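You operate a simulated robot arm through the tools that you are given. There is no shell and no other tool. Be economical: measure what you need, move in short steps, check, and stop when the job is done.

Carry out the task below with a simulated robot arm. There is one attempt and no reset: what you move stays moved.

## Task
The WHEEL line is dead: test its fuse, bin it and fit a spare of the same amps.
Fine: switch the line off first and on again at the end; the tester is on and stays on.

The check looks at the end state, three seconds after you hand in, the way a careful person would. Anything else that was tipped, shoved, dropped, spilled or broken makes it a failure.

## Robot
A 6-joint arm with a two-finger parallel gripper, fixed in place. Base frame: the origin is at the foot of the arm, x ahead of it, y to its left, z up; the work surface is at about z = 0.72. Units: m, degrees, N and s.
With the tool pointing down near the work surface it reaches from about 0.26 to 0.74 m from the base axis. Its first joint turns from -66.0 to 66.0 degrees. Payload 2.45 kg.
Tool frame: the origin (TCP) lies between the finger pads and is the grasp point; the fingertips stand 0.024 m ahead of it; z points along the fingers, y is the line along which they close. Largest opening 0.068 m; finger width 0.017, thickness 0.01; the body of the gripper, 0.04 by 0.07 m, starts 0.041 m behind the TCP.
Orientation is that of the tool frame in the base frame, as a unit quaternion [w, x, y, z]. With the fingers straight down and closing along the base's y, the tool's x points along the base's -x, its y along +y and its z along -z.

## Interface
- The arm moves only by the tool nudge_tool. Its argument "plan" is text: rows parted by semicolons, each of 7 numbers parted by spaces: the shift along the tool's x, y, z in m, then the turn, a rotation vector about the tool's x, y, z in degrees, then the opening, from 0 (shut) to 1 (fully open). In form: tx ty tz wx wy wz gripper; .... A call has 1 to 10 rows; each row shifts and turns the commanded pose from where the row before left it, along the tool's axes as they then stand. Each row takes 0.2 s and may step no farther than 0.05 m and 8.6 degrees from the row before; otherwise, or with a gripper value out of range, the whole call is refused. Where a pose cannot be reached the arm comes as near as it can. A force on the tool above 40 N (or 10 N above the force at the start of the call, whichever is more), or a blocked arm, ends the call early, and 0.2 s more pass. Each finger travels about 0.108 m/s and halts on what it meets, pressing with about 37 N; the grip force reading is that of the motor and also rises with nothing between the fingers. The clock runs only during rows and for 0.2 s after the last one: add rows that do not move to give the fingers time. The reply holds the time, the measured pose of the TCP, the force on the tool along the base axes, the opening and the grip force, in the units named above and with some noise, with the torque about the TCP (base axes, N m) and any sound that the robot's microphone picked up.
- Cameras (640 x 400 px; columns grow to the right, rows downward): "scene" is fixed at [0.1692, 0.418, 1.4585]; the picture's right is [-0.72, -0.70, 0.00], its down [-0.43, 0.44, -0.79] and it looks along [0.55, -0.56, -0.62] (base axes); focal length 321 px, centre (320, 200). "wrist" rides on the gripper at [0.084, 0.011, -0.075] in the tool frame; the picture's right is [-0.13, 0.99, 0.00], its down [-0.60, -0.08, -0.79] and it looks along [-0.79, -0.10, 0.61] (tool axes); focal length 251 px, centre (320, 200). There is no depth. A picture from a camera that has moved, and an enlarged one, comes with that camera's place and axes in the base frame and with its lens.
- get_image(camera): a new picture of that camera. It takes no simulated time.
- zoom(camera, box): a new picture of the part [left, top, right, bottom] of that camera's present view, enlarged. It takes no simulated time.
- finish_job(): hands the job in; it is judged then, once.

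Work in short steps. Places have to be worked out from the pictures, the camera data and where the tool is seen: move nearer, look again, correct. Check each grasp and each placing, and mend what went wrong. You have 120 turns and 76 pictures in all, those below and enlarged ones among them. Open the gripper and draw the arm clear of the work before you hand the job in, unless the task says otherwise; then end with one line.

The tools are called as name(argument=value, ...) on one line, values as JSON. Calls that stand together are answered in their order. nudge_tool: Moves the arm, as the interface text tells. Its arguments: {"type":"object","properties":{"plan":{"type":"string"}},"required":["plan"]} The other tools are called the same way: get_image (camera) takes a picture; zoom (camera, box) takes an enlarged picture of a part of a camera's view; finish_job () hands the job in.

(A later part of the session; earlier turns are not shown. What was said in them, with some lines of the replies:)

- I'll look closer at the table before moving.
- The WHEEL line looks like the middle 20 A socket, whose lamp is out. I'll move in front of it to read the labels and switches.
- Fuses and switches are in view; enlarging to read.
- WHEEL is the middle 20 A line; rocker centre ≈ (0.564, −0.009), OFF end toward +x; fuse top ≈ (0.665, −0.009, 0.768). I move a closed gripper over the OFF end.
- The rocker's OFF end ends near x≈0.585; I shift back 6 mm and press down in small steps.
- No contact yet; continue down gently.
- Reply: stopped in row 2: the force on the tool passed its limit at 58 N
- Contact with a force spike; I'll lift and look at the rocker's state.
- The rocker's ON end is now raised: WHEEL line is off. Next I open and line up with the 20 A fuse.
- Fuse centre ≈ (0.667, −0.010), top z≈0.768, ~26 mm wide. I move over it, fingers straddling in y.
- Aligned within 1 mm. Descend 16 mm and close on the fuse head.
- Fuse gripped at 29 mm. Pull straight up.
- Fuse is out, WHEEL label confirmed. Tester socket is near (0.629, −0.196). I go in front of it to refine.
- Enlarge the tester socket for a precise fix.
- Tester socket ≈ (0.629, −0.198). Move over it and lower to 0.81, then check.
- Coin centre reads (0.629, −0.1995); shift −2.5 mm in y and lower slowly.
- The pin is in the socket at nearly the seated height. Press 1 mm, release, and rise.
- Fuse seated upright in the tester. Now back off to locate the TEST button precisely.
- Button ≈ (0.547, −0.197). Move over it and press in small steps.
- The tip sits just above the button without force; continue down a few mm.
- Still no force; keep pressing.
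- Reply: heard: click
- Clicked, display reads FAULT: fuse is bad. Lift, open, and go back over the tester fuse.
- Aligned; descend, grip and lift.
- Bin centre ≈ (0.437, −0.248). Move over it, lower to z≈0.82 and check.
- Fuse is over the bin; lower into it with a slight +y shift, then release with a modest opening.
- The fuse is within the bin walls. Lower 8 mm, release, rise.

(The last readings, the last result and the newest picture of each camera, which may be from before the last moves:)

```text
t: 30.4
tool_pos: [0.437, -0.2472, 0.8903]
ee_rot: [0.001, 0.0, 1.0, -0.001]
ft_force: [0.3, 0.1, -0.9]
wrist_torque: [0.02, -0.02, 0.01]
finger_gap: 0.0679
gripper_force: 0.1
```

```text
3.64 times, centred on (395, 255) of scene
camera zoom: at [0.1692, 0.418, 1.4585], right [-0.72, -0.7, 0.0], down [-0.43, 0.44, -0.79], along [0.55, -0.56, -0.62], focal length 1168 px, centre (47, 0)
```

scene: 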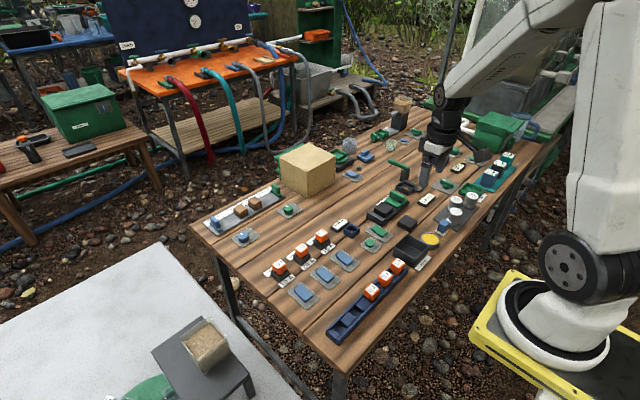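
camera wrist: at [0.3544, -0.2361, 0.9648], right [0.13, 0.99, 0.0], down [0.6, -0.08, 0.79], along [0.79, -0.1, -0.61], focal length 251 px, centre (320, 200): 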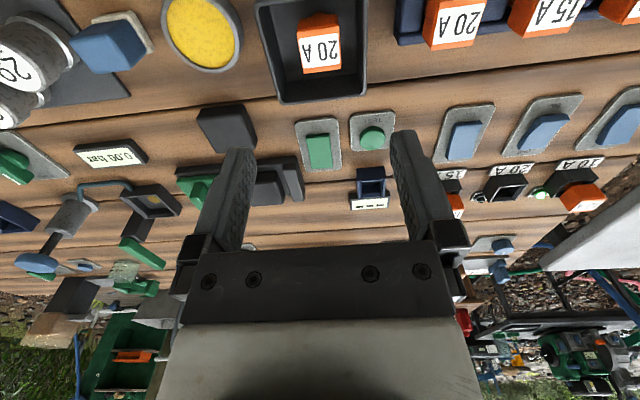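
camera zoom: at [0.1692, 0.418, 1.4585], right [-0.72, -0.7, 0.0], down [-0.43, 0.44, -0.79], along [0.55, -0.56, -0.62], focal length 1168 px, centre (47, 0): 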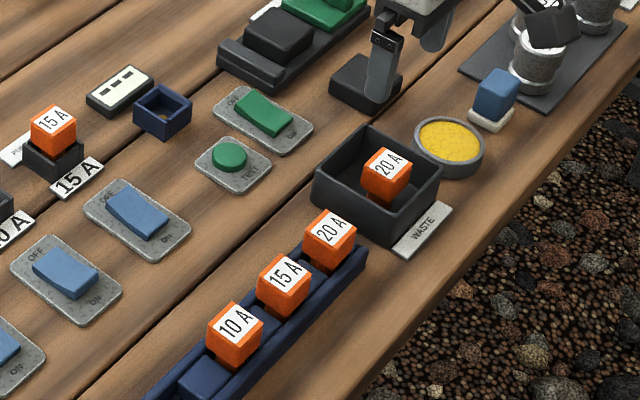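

Dead fuse is in the bin. Next, the spare 20 A; move in front of it and measure.

nudge_tool(plan="0.03 0.045 0 0 0 0 0.6;0.03 0.045 0.0 0 0 0 0.6;0.01 0 0.02 0 0 0 0.6;0 0 0 0 0 0 0.6")

get_image(camera="wrist")

zoom(camera="scene", box=[370, 240, 450, 300])

```text
refused: row 1 steps farther than a row can; nothing moved
```

```text
29 pictures are left
camera wrist: at [0.3544, -0.2361, 0.9648], right [0.13, 0.99, 0.0], down [0.6, -0.08, 0.79], along [0.79, -0.1, -0.61], focal length 251 px, centre (320, 200)
```

wrist: 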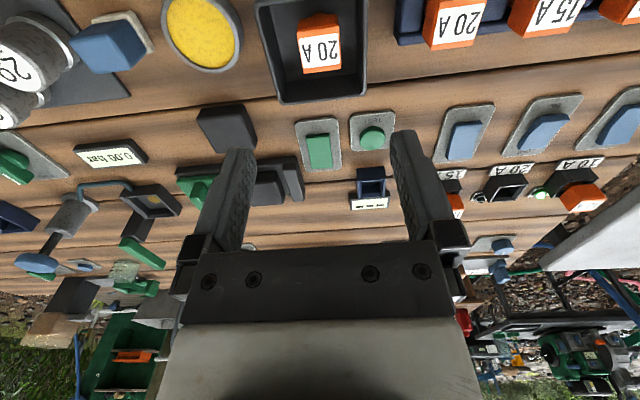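

```text
6.67 times, centred on (410, 270) of scene
camera zoom: at [0.1692, 0.418, 1.4585], right [-0.72, -0.7, 0.0], down [-0.43, 0.44, -0.79], along [0.55, -0.56, -0.62], focal length 2142 px, centre (-280, -267)
```

zoom: 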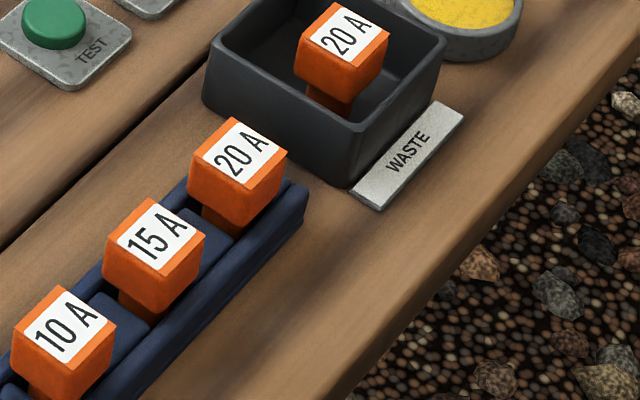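

Step was too long; same motion in shorter rows.

nudge_tool(plan="0.025 0.03 0 0 0 0 0.6;0.025 0.03 0.0 0 0 0 0.6;0.02 0.03 0.02 0 0 0 0.6;0 0 0 0 0 0 0.6")

get_image(camera="wrist")

```text
t: 31.4
tool_pos: [0.3664, -0.1568, 0.8708]
ee_rot: [0.002, 0.0, 1.0, -0.001]
ft_force: [1.6, -0.1, 0.1]
wrist_torque: [-0.03, -0.01, -0.06]
finger_gap: 0.0408
gripper_force: 0.1
```

```text
27 pictures are left
camera wrist: at [0.2844, -0.1459, 0.9456], right [0.13, 0.99, 0.0], down [0.6, -0.08, 0.79], along [0.79, -0.1, -0.61], focal length 251 px, centre (320, 200)
```

wrist: 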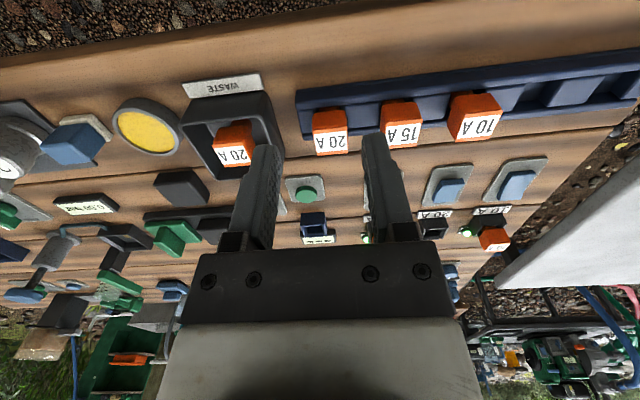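

Spare 20 A at ≈ (0.430, −0.155); the 15 A neighbour is ~64 mm away, so a 0.75 opening is clear. Move over it.

nudge_tool(plan="-0.032 0.001 0.0 0 0 0 0.75;-0.032 0.001 0.0 0 0 0 0.75;0 0 0.04 0 0 0 0.75;0 0 0.035 0 0 0 0.75;0 0 0 0 0 0 0.75")

get_image(camera="wrist")

zoom(camera="scene", box=[370, 230, 450, 290])

```text
t: 32.6
tool_pos: [0.4309, -0.1537, 0.795]
ee_rot: [0.002, 0.0, 1.0, 0.0]
ft_force: [0.6, 0.3, 0.3]
wrist_torque: [-0.01, -0.01, -0.02]
finger_gap: 0.051
gripper_force: 0.1
```

```text
26 pictures are left
camera wrist: at [0.3488, -0.1428, 0.8695], right [0.13, 0.99, 0.0], down [0.6, -0.08, 0.79], along [0.79, -0.1, -0.61], focal length 251 px, centre (320, 200)
```

wrist: 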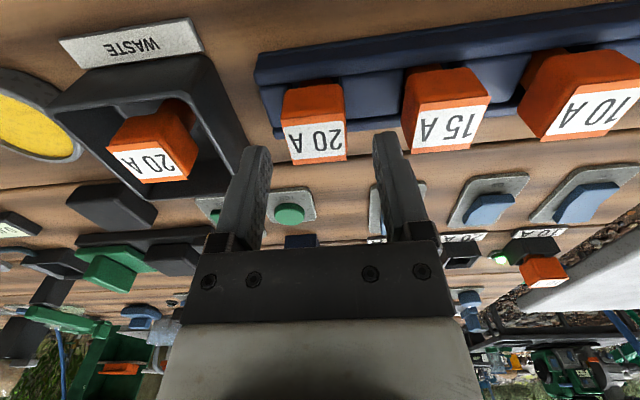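

```text
6.67 times, centred on (410, 260) of scene
camera zoom: at [0.1692, 0.418, 1.4585], right [-0.72, -0.7, 0.0], down [-0.43, 0.44, -0.79], along [0.55, -0.56, -0.62], focal length 2142 px, centre (-280, -200)
```

zoom: 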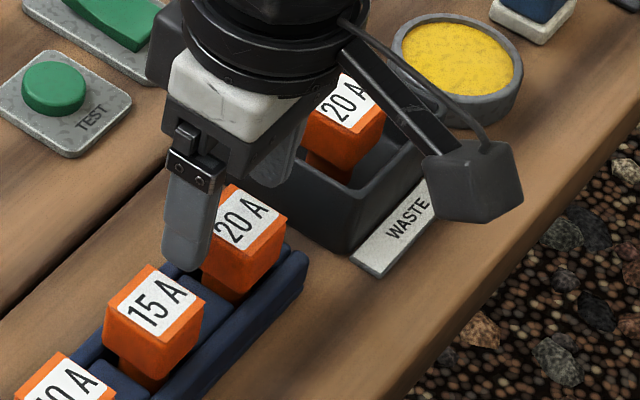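

Shift 3 mm +x and 2 mm −y, descend, grip.

nudge_tool(plan="-0.003 -0.002 0.008 0 0 0 0.75;0 0 0.012 0 0 0 0.75;0 0 0 0 0 0 0.4;0 0 0 0 0 0 0.2;0 0 0 0 0 0 0.2;0 0 0 0 0 0 0.2")

get_image(camera="wrist")

```text
t: 34.0
tool_pos: [0.4333, -0.1562, 0.776]
ee_rot: [0.001, 0.0, 1.0, 0.0]
ft_force: [0.9, -0.3, -0.1]
wrist_torque: [-0.01, 0.01, 0.0]
finger_gap: 0.0288
gripper_force: 37.0
```

```text
24 pictures are left
camera wrist: at [0.3515, -0.1449, 0.8504], right [0.13, 0.99, 0.0], down [0.6, -0.08, 0.79], along [0.79, -0.1, -0.61], focal length 251 px, centre (320, 200)
```

wrist: 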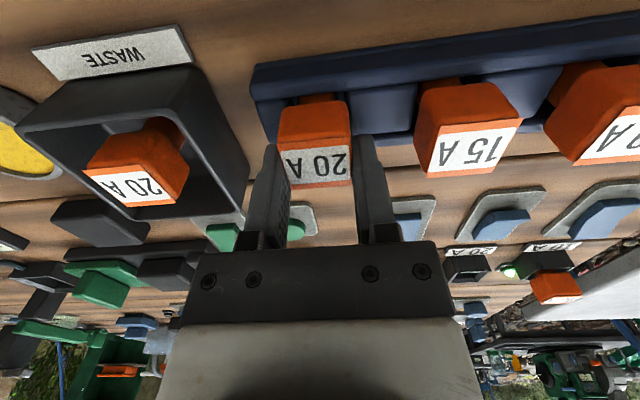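

Spare gripped. Lift and carry it toward the WHEEL socket.

nudge_tool(plan="0 0 -0.01 0 0 0 0.2;0 0 -0.035 0 0 0 0.2;0 0 -0.035 0 0 0 0.2;-0.038 0.0245 0 0 0 0 0.2;-0.038 0.0245 0 0 0 0 0.2;-0.038 0.0245 0 0 0 0 0.2;-0.038 0.0245 0 0 0 0 0.2;-0.038 0.0245 0 0 0 0 0.2;-0.038 0.0237 0 0 0 0 0.2;0 0 0 0 0 0 0.2")

get_image(camera="wrist")

zoom(camera="scene", box=[260, 195, 340, 265])

```text
t: 36.2
tool_pos: [0.6611, -0.0106, 0.8592]
ee_rot: [0.001, 0.0, 1.0, 0.0]
ft_force: [-0.2, -0.3, -1.2]
wrist_torque: [0.0, 0.0, 0.0]
finger_gap: 0.0288
gripper_force: 36.5
```

```text
23 pictures are left
camera wrist: at [0.5796, 0.001, 0.934], right [0.13, 0.99, 0.0], down [0.6, -0.08, 0.79], along [0.79, -0.1, -0.61], focal length 251 px, centre (320, 200)
```

wrist: 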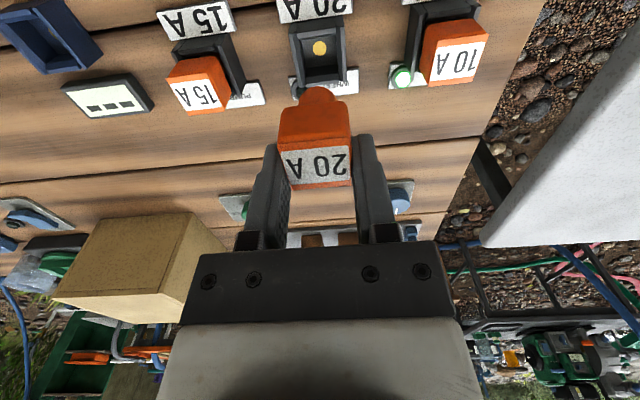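

```text
5.71 times, centred on (300, 230) of scene
camera zoom: at [0.1692, 0.418, 1.4585], right [-0.72, -0.7, 0.0], down [-0.43, 0.44, -0.79], along [0.55, -0.56, -0.62], focal length 1836 px, centre (434, 29)
```

zoom: 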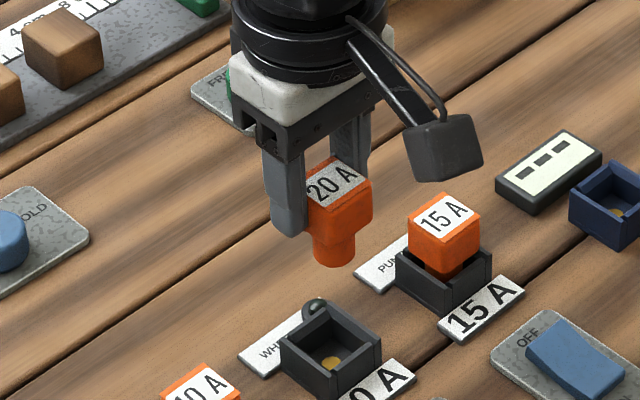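

Socket centre ≈ (0.665, −0.010). Nudge +4 mm in x, lower to 0.81 and check.

nudge_tool(plan="-0.004 0.0005 0.015 0 0 0 0.2;0 0 0.035 0 0 0 0.2;0 0 0 0 0 0 0.2")

zoom(camera="wrist", box=[240, 40, 400, 200])

zoom(camera="scene", box=[260, 205, 340, 265])

```text
t: 37.0
tool_pos: [0.6664, -0.011, 0.8074]
ee_rot: [0.002, -0.001, 1.0, 0.0]
ft_force: [-0.2, -0.5, 0.2]
wrist_torque: [0.02, -0.03, 0.0]
finger_gap: 0.0288
gripper_force: 36.8
```

```text
2.50 times, centred on (320, 120) of wrist
camera zoom: at [0.5834, 0.0003, 0.8821], right [0.13, 0.99, 0.0], down [0.6, -0.08, 0.8], along [0.79, -0.1, -0.61], focal length 629 px, centre (320, 400)
```

zoom: 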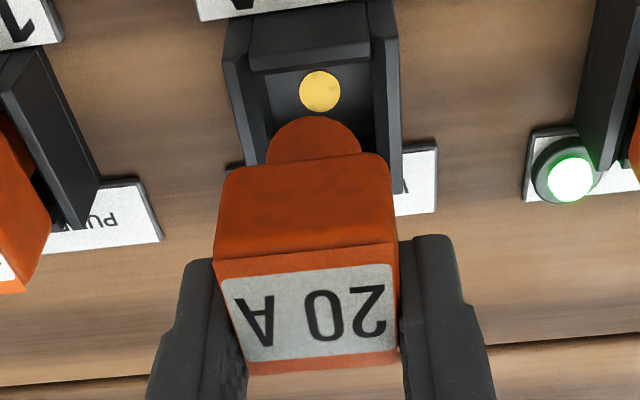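

```text
6.67 times, centred on (300, 235) of scene
camera zoom: at [0.1692, 0.418, 1.4585], right [-0.72, -0.7, 0.0], down [-0.43, 0.44, -0.79], along [0.55, -0.56, -0.62], focal length 2142 px, centre (453, -33)
```

zoom: 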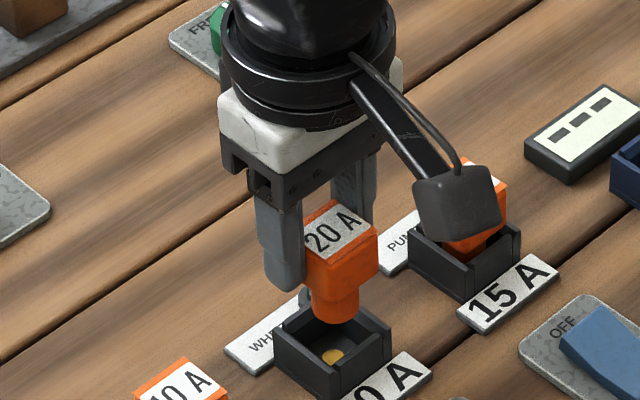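

Nearly aligned; shift +1.5 mm in y, then lower slowly.

nudge_tool(plan="0.001 0.0015 0 0 0 0 0.2;0 0 0.012 0 0 0 0.2;0 0 0.009 0 0 0 0.2;0 0 0.005 0 0 0 0.2;0 0 0.003 0 0 0 0.2;0 0 0.002 0 0 0 0.2;0 0 0 0 0 0 0.2")

zoom(camera="wrist", box=[240, 40, 400, 200])

zoom(camera="scene", box=[260, 205, 340, 265])

```text
t: 38.6
tool_pos: [0.6648, -0.0066, 0.7767]
ee_rot: [0.003, 0.0, 1.0, -0.001]
ft_force: [6.0, -0.2, 0.9]
wrist_torque: [0.01, -0.26, -0.03]
finger_gap: 0.0287
gripper_force: 36.9
```

```text
2.50 times, centred on (320, 120) of wrist
camera zoom: at [0.5831, 0.0035, 0.851], right [0.13, 0.99, 0.0], down [0.6, -0.08, 0.8], along [0.79, -0.1, -0.61], focal length 629 px, centre (320, 400)
```

zoom: 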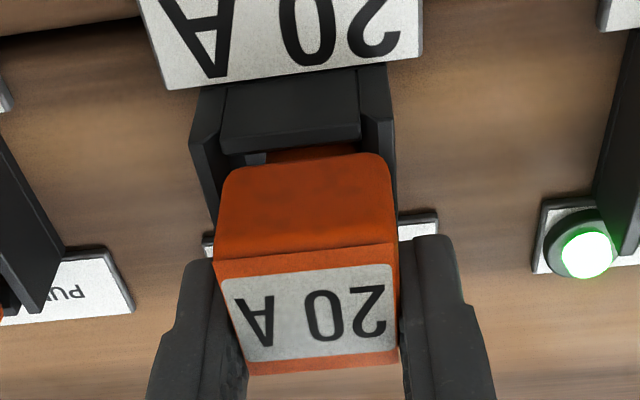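

```text
6.67 times, centred on (300, 235) of scene
camera zoom: at [0.1693, 0.418, 1.4585], right [-0.72, -0.7, 0.0], down [-0.43, 0.44, -0.79], along [0.55, -0.56, -0.62], focal length 2142 px, centre (453, -33)
```

zoom: 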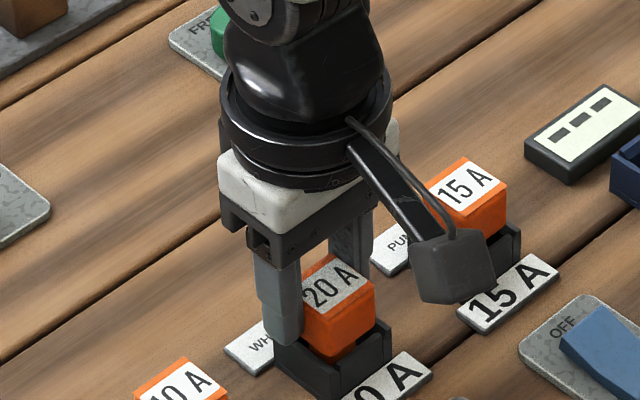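

Light side contact (6 N in x, y slightly high). Centre it: +2 mm x, −3 mm y, and a further 1 mm down.

nudge_tool(plan="-0.002 -0.0015 0 0 0 0 0.2;0 -0.0015 0.001 0 0 0 0.2;0 0 0.001 0 0 0 0.2;0 0 0 0 0 0 0.2")

zoom(camera="wrist", box=[240, 40, 400, 200])

```text
t: 39.6
tool_pos: [0.6668, -0.01, 0.774]
ee_rot: [0.001, 0.0, 1.0, 0.0]
ft_force: [-1.5, -0.3, 4.5]
wrist_torque: [0.01, 0.09, 0.01]
finger_gap: 0.0285
gripper_force: 36.7
```

```text
2.50 times, centred on (320, 120) of wrist
camera zoom: at [0.5841, 0.0008, 0.8483], right [0.13, 0.99, 0.0], down [0.6, -0.08, 0.79], along [0.79, -0.1, -0.61], focal length 629 px, centre (320, 400)
```

zoom: 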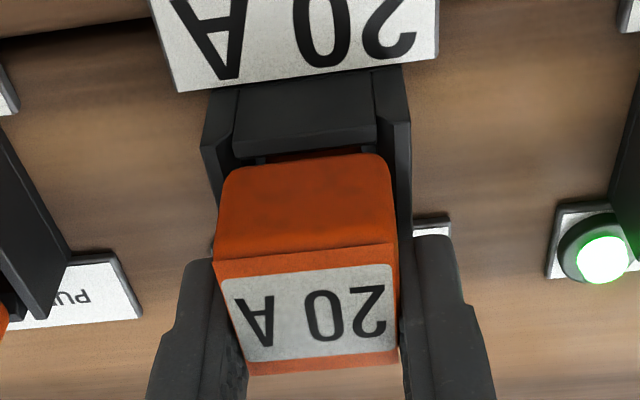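

Centred and touching bottom (4.5 N up). Release, rise and retreat toward the switch.

nudge_tool(plan="0 0 0 0 0 0 0.5;0 0 0 0 0 0 1;0 0 0 0 0 0 1;0 0 -0.035 0 0 0 1;0 0 -0.045 0 0 0 1;0.045 0 0 0 0 0 0;0.045 0 0 0 0 0 0;0.045 0 0 0 0 0 0;0 0 0 0 0 0 0")

get_image(camera="wrist")

zoom(camera="scene", box=[260, 205, 360, 285])

```text
t: 41.6
tool_pos: [0.5321, -0.0115, 0.851]
ee_rot: [0.002, 0.0, 1.0, 0.0]
ft_force: [0.6, 0.0, -1.1]
wrist_torque: [0.01, -0.01, 0.02]
finger_gap: 0.0
gripper_force: 23.6
```

```text
16 pictures are left
camera wrist: at [0.4491, -0.0009, 0.9264], right [0.13, 0.99, 0.0], down [0.6, -0.08, 0.8], along [0.79, -0.1, -0.61], focal length 251 px, centre (320, 200)
```

wrist: 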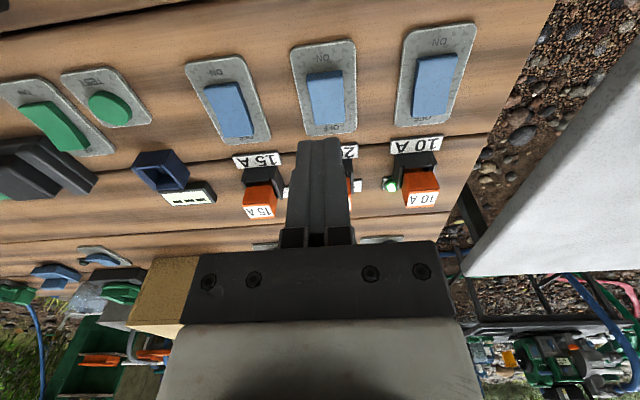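

```text
5.00 times, centred on (310, 245) of scene
camera zoom: at [0.1691, 0.418, 1.4585], right [-0.72, -0.7, 0.0], down [-0.43, 0.44, -0.79], along [0.55, -0.56, -0.62], focal length 1606 px, centre (370, -25)
```

zoom: 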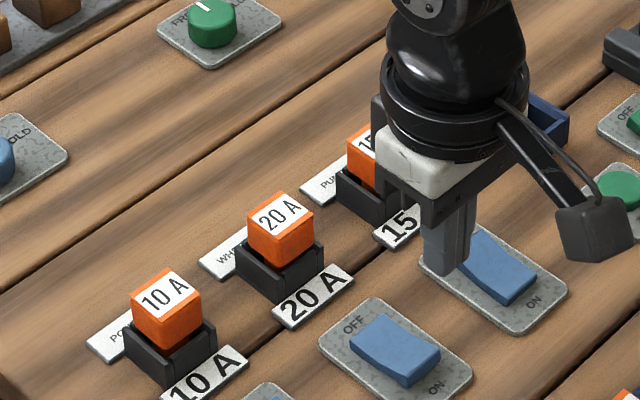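

New fuse seated level with its neighbours. Now press the WHEEL rocker's raised ON end at x≈0.550.

nudge_tool(plan="-0.0185 0.002 0.03 0 0 0 0;0 0 0.035 0 0 0 0;0 0 0.012 0 0 0 0;0 0 0.003 0 0 0 0;0 0 0.003 0 0 0 0;0 0 0.003 0 0 0 0;0 0 0.003 0 0 0 0;0 0 0.002 0 0 0 0;0 0 0 0 0 0 0")

zoom(camera="scene", box=[260, 205, 360, 285])

```text
t: 43.6
tool_pos: [0.5506, -0.0073, 0.7622]
ee_rot: [0.002, 0.0, 1.0, 0.0]
ft_force: [-0.8, -0.2, 1.8]
wrist_torque: [-0.01, 0.01, 0.0]
finger_gap: 0.0
gripper_force: 23.4
```

```text
5.00 times, centred on (310, 245) of scene
camera zoom: at [0.1691, 0.418, 1.4585], right [-0.72, -0.7, 0.0], down [-0.43, 0.44, -0.79], along [0.55, -0.56, -0.62], focal length 1606 px, centre (370, -25)
```

zoom: 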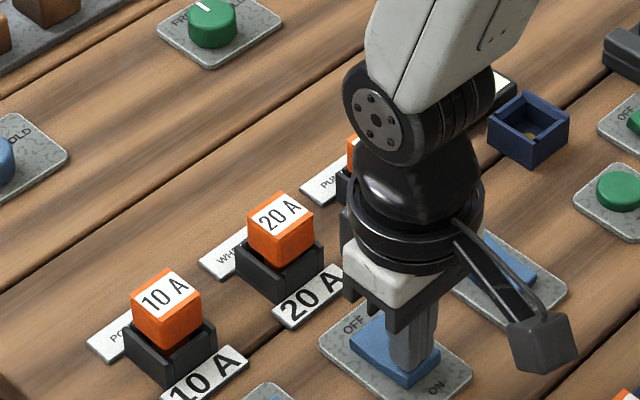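

Not toggled yet; press a bit more.

nudge_tool(plan="0 0 0.002 0 0 0 0;0 0 0.002 0 0 0 0;0 0 0.002 0 0 0 0;0 0 0.002 0 0 0 0")

nudge_tool(plan="0 0 -0.03 0 0 0 0;0.03 0 -0.035 0 0 0 0;0.04 0 -0.02 0 0 0 0;0 0 0 0 0 0 0")

get_image(camera="wrist")

zoom(camera="scene", box=[260, 205, 360, 285])

```text
t: 44.4
tool_pos: [0.5504, -0.0097, 0.7587]
ee_rot: [0.0, 0.0, 1.0, 0.0]
ft_force: [-6.5, -0.9, 11.7]
wrist_torque: [-0.03, 0.02, -0.06]
finger_gap: 0.0001
gripper_force: 23.2
stopped in row 3: the force on the tool passed its limit at 47 N (the readings are from after the stop); the commanded pose is now the measured one
```

```text
t: 45.4
tool_pos: [0.4804, -0.0088, 0.8462]
ee_rot: [0.001, -0.001, 1.0, -0.001]
ft_force: [1.0, -0.6, 0.4]
wrist_torque: [0.03, 0.0, 0.04]
finger_gap: 0.0
gripper_force: 23.3
```

```text
13 pictures are left
camera wrist: at [0.3975, 0.003, 0.9214], right [0.13, 0.99, 0.0], down [0.6, -0.08, 0.79], along [0.79, -0.1, -0.61], focal length 251 px, centre (320, 200)
```

wrist: 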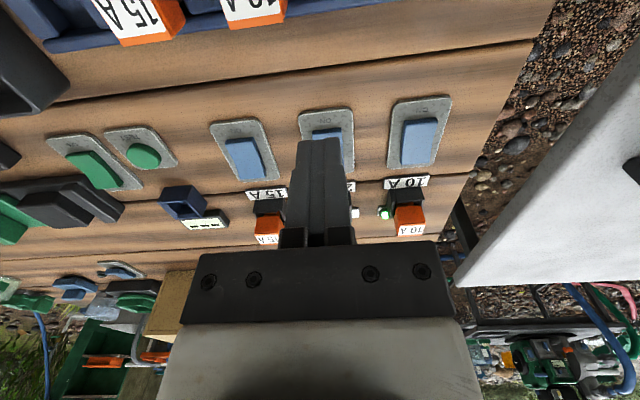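

```text
5.00 times, centred on (310, 245) of scene
camera zoom: at [0.1691, 0.418, 1.4585], right [-0.72, -0.7, 0.0], down [-0.43, 0.44, -0.79], along [0.55, -0.56, -0.62], focal length 1606 px, centre (370, -25)
```

zoom: 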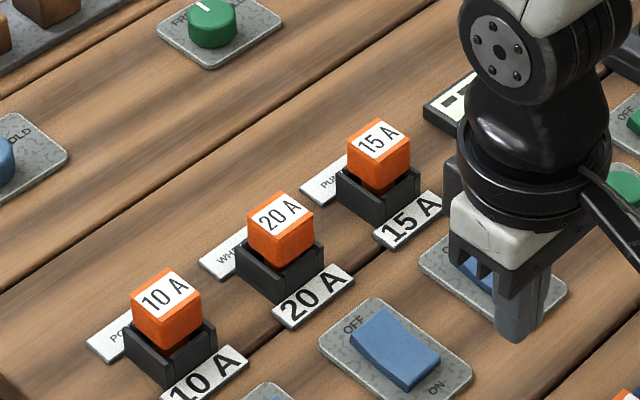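

The rocker looks tipped to ON. Raise the arm clear, open, and verify the lamp.

nudge_tool(plan="0.02 -0.02 -0.04 0 0 0 1;0.02 -0.02 -0.04 0 0 0 1;0.02 -0.02 -0.04 0 0 0 1;0 -0.03 -0.03 0 0 0 1;0 0 0 0 0 0 1")

get_image(camera="wrist")

get_image(camera="scene")

```text
t: 46.5
tool_pos: [0.4197, -0.0965, 0.9968]
ee_rot: [0.001, 0.0, 1.0, 0.0]
ft_force: [0.7, 0.4, 0.7]
wrist_torque: [0.01, -0.01, -0.02]
finger_gap: 0.0678
gripper_force: 0.0
```

```text
11 pictures are left
camera wrist: at [0.3379, -0.0857, 1.0715], right [0.13, 0.99, 0.0], down [0.6, -0.08, 0.79], along [0.79, -0.1, -0.61], focal length 251 px, centre (320, 200)
```

wrist: 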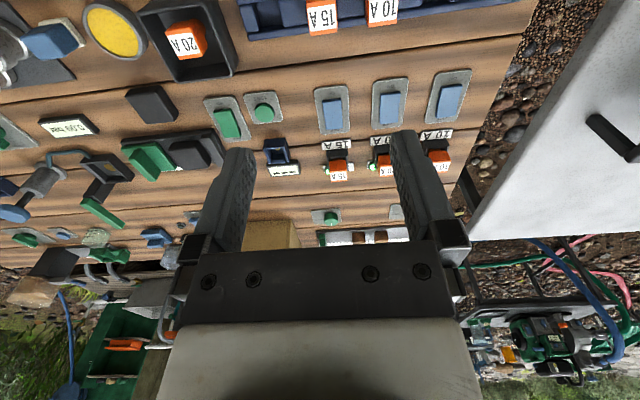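

```text
10 pictures are left
```

scene: 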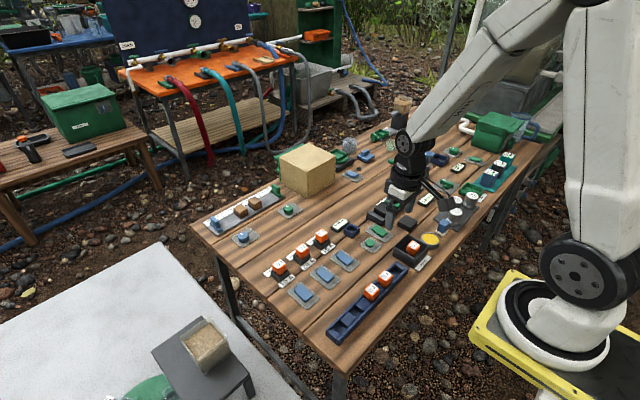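

zoom(camera="wrist", box=[300, 60, 480, 190])

zoom(camera="scene", box=[260, 215, 440, 315])

```text
3.08 times, centred on (390, 125) of wrist
camera zoom: at [0.3379, -0.0857, 1.0715], right [0.13, 0.99, 0.0], down [0.6, -0.08, 0.79], along [0.79, -0.1, -0.61], focal length 774 px, centre (105, 431)
```

zoom: 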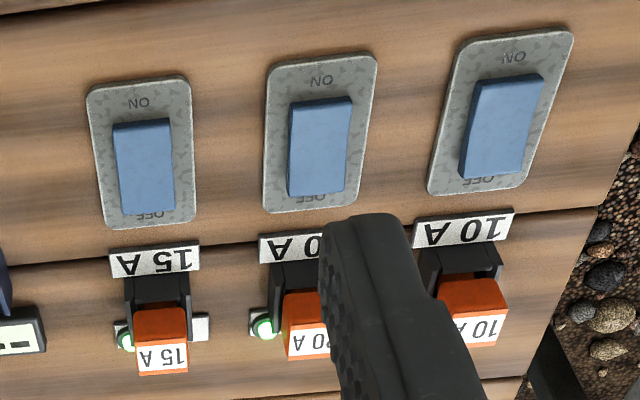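

```text
3.56 times, centred on (350, 265) of scene
camera zoom: at [0.1692, 0.418, 1.4585], right [-0.72, -0.7, 0.0], down [-0.43, 0.44, -0.79], along [0.55, -0.56, -0.62], focal length 1142 px, centre (213, -31)
```

zoom: 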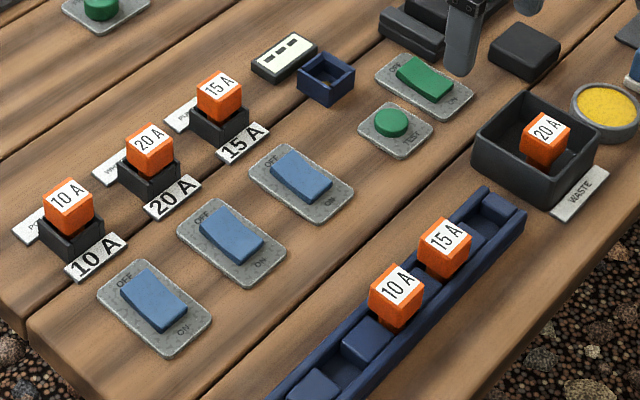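

The WHEEL lamp is now green, its switch is ON, the dead fuse is in the bin, the tester is empty and still on, and the arm is clear.

finish_job()

```text
The job is handed in.
```

The WHEEL line is live again: its fuse tested FAULT and is in the waste bin, the spare 20 A is fitted, the switch is back ON and the lamp is green.
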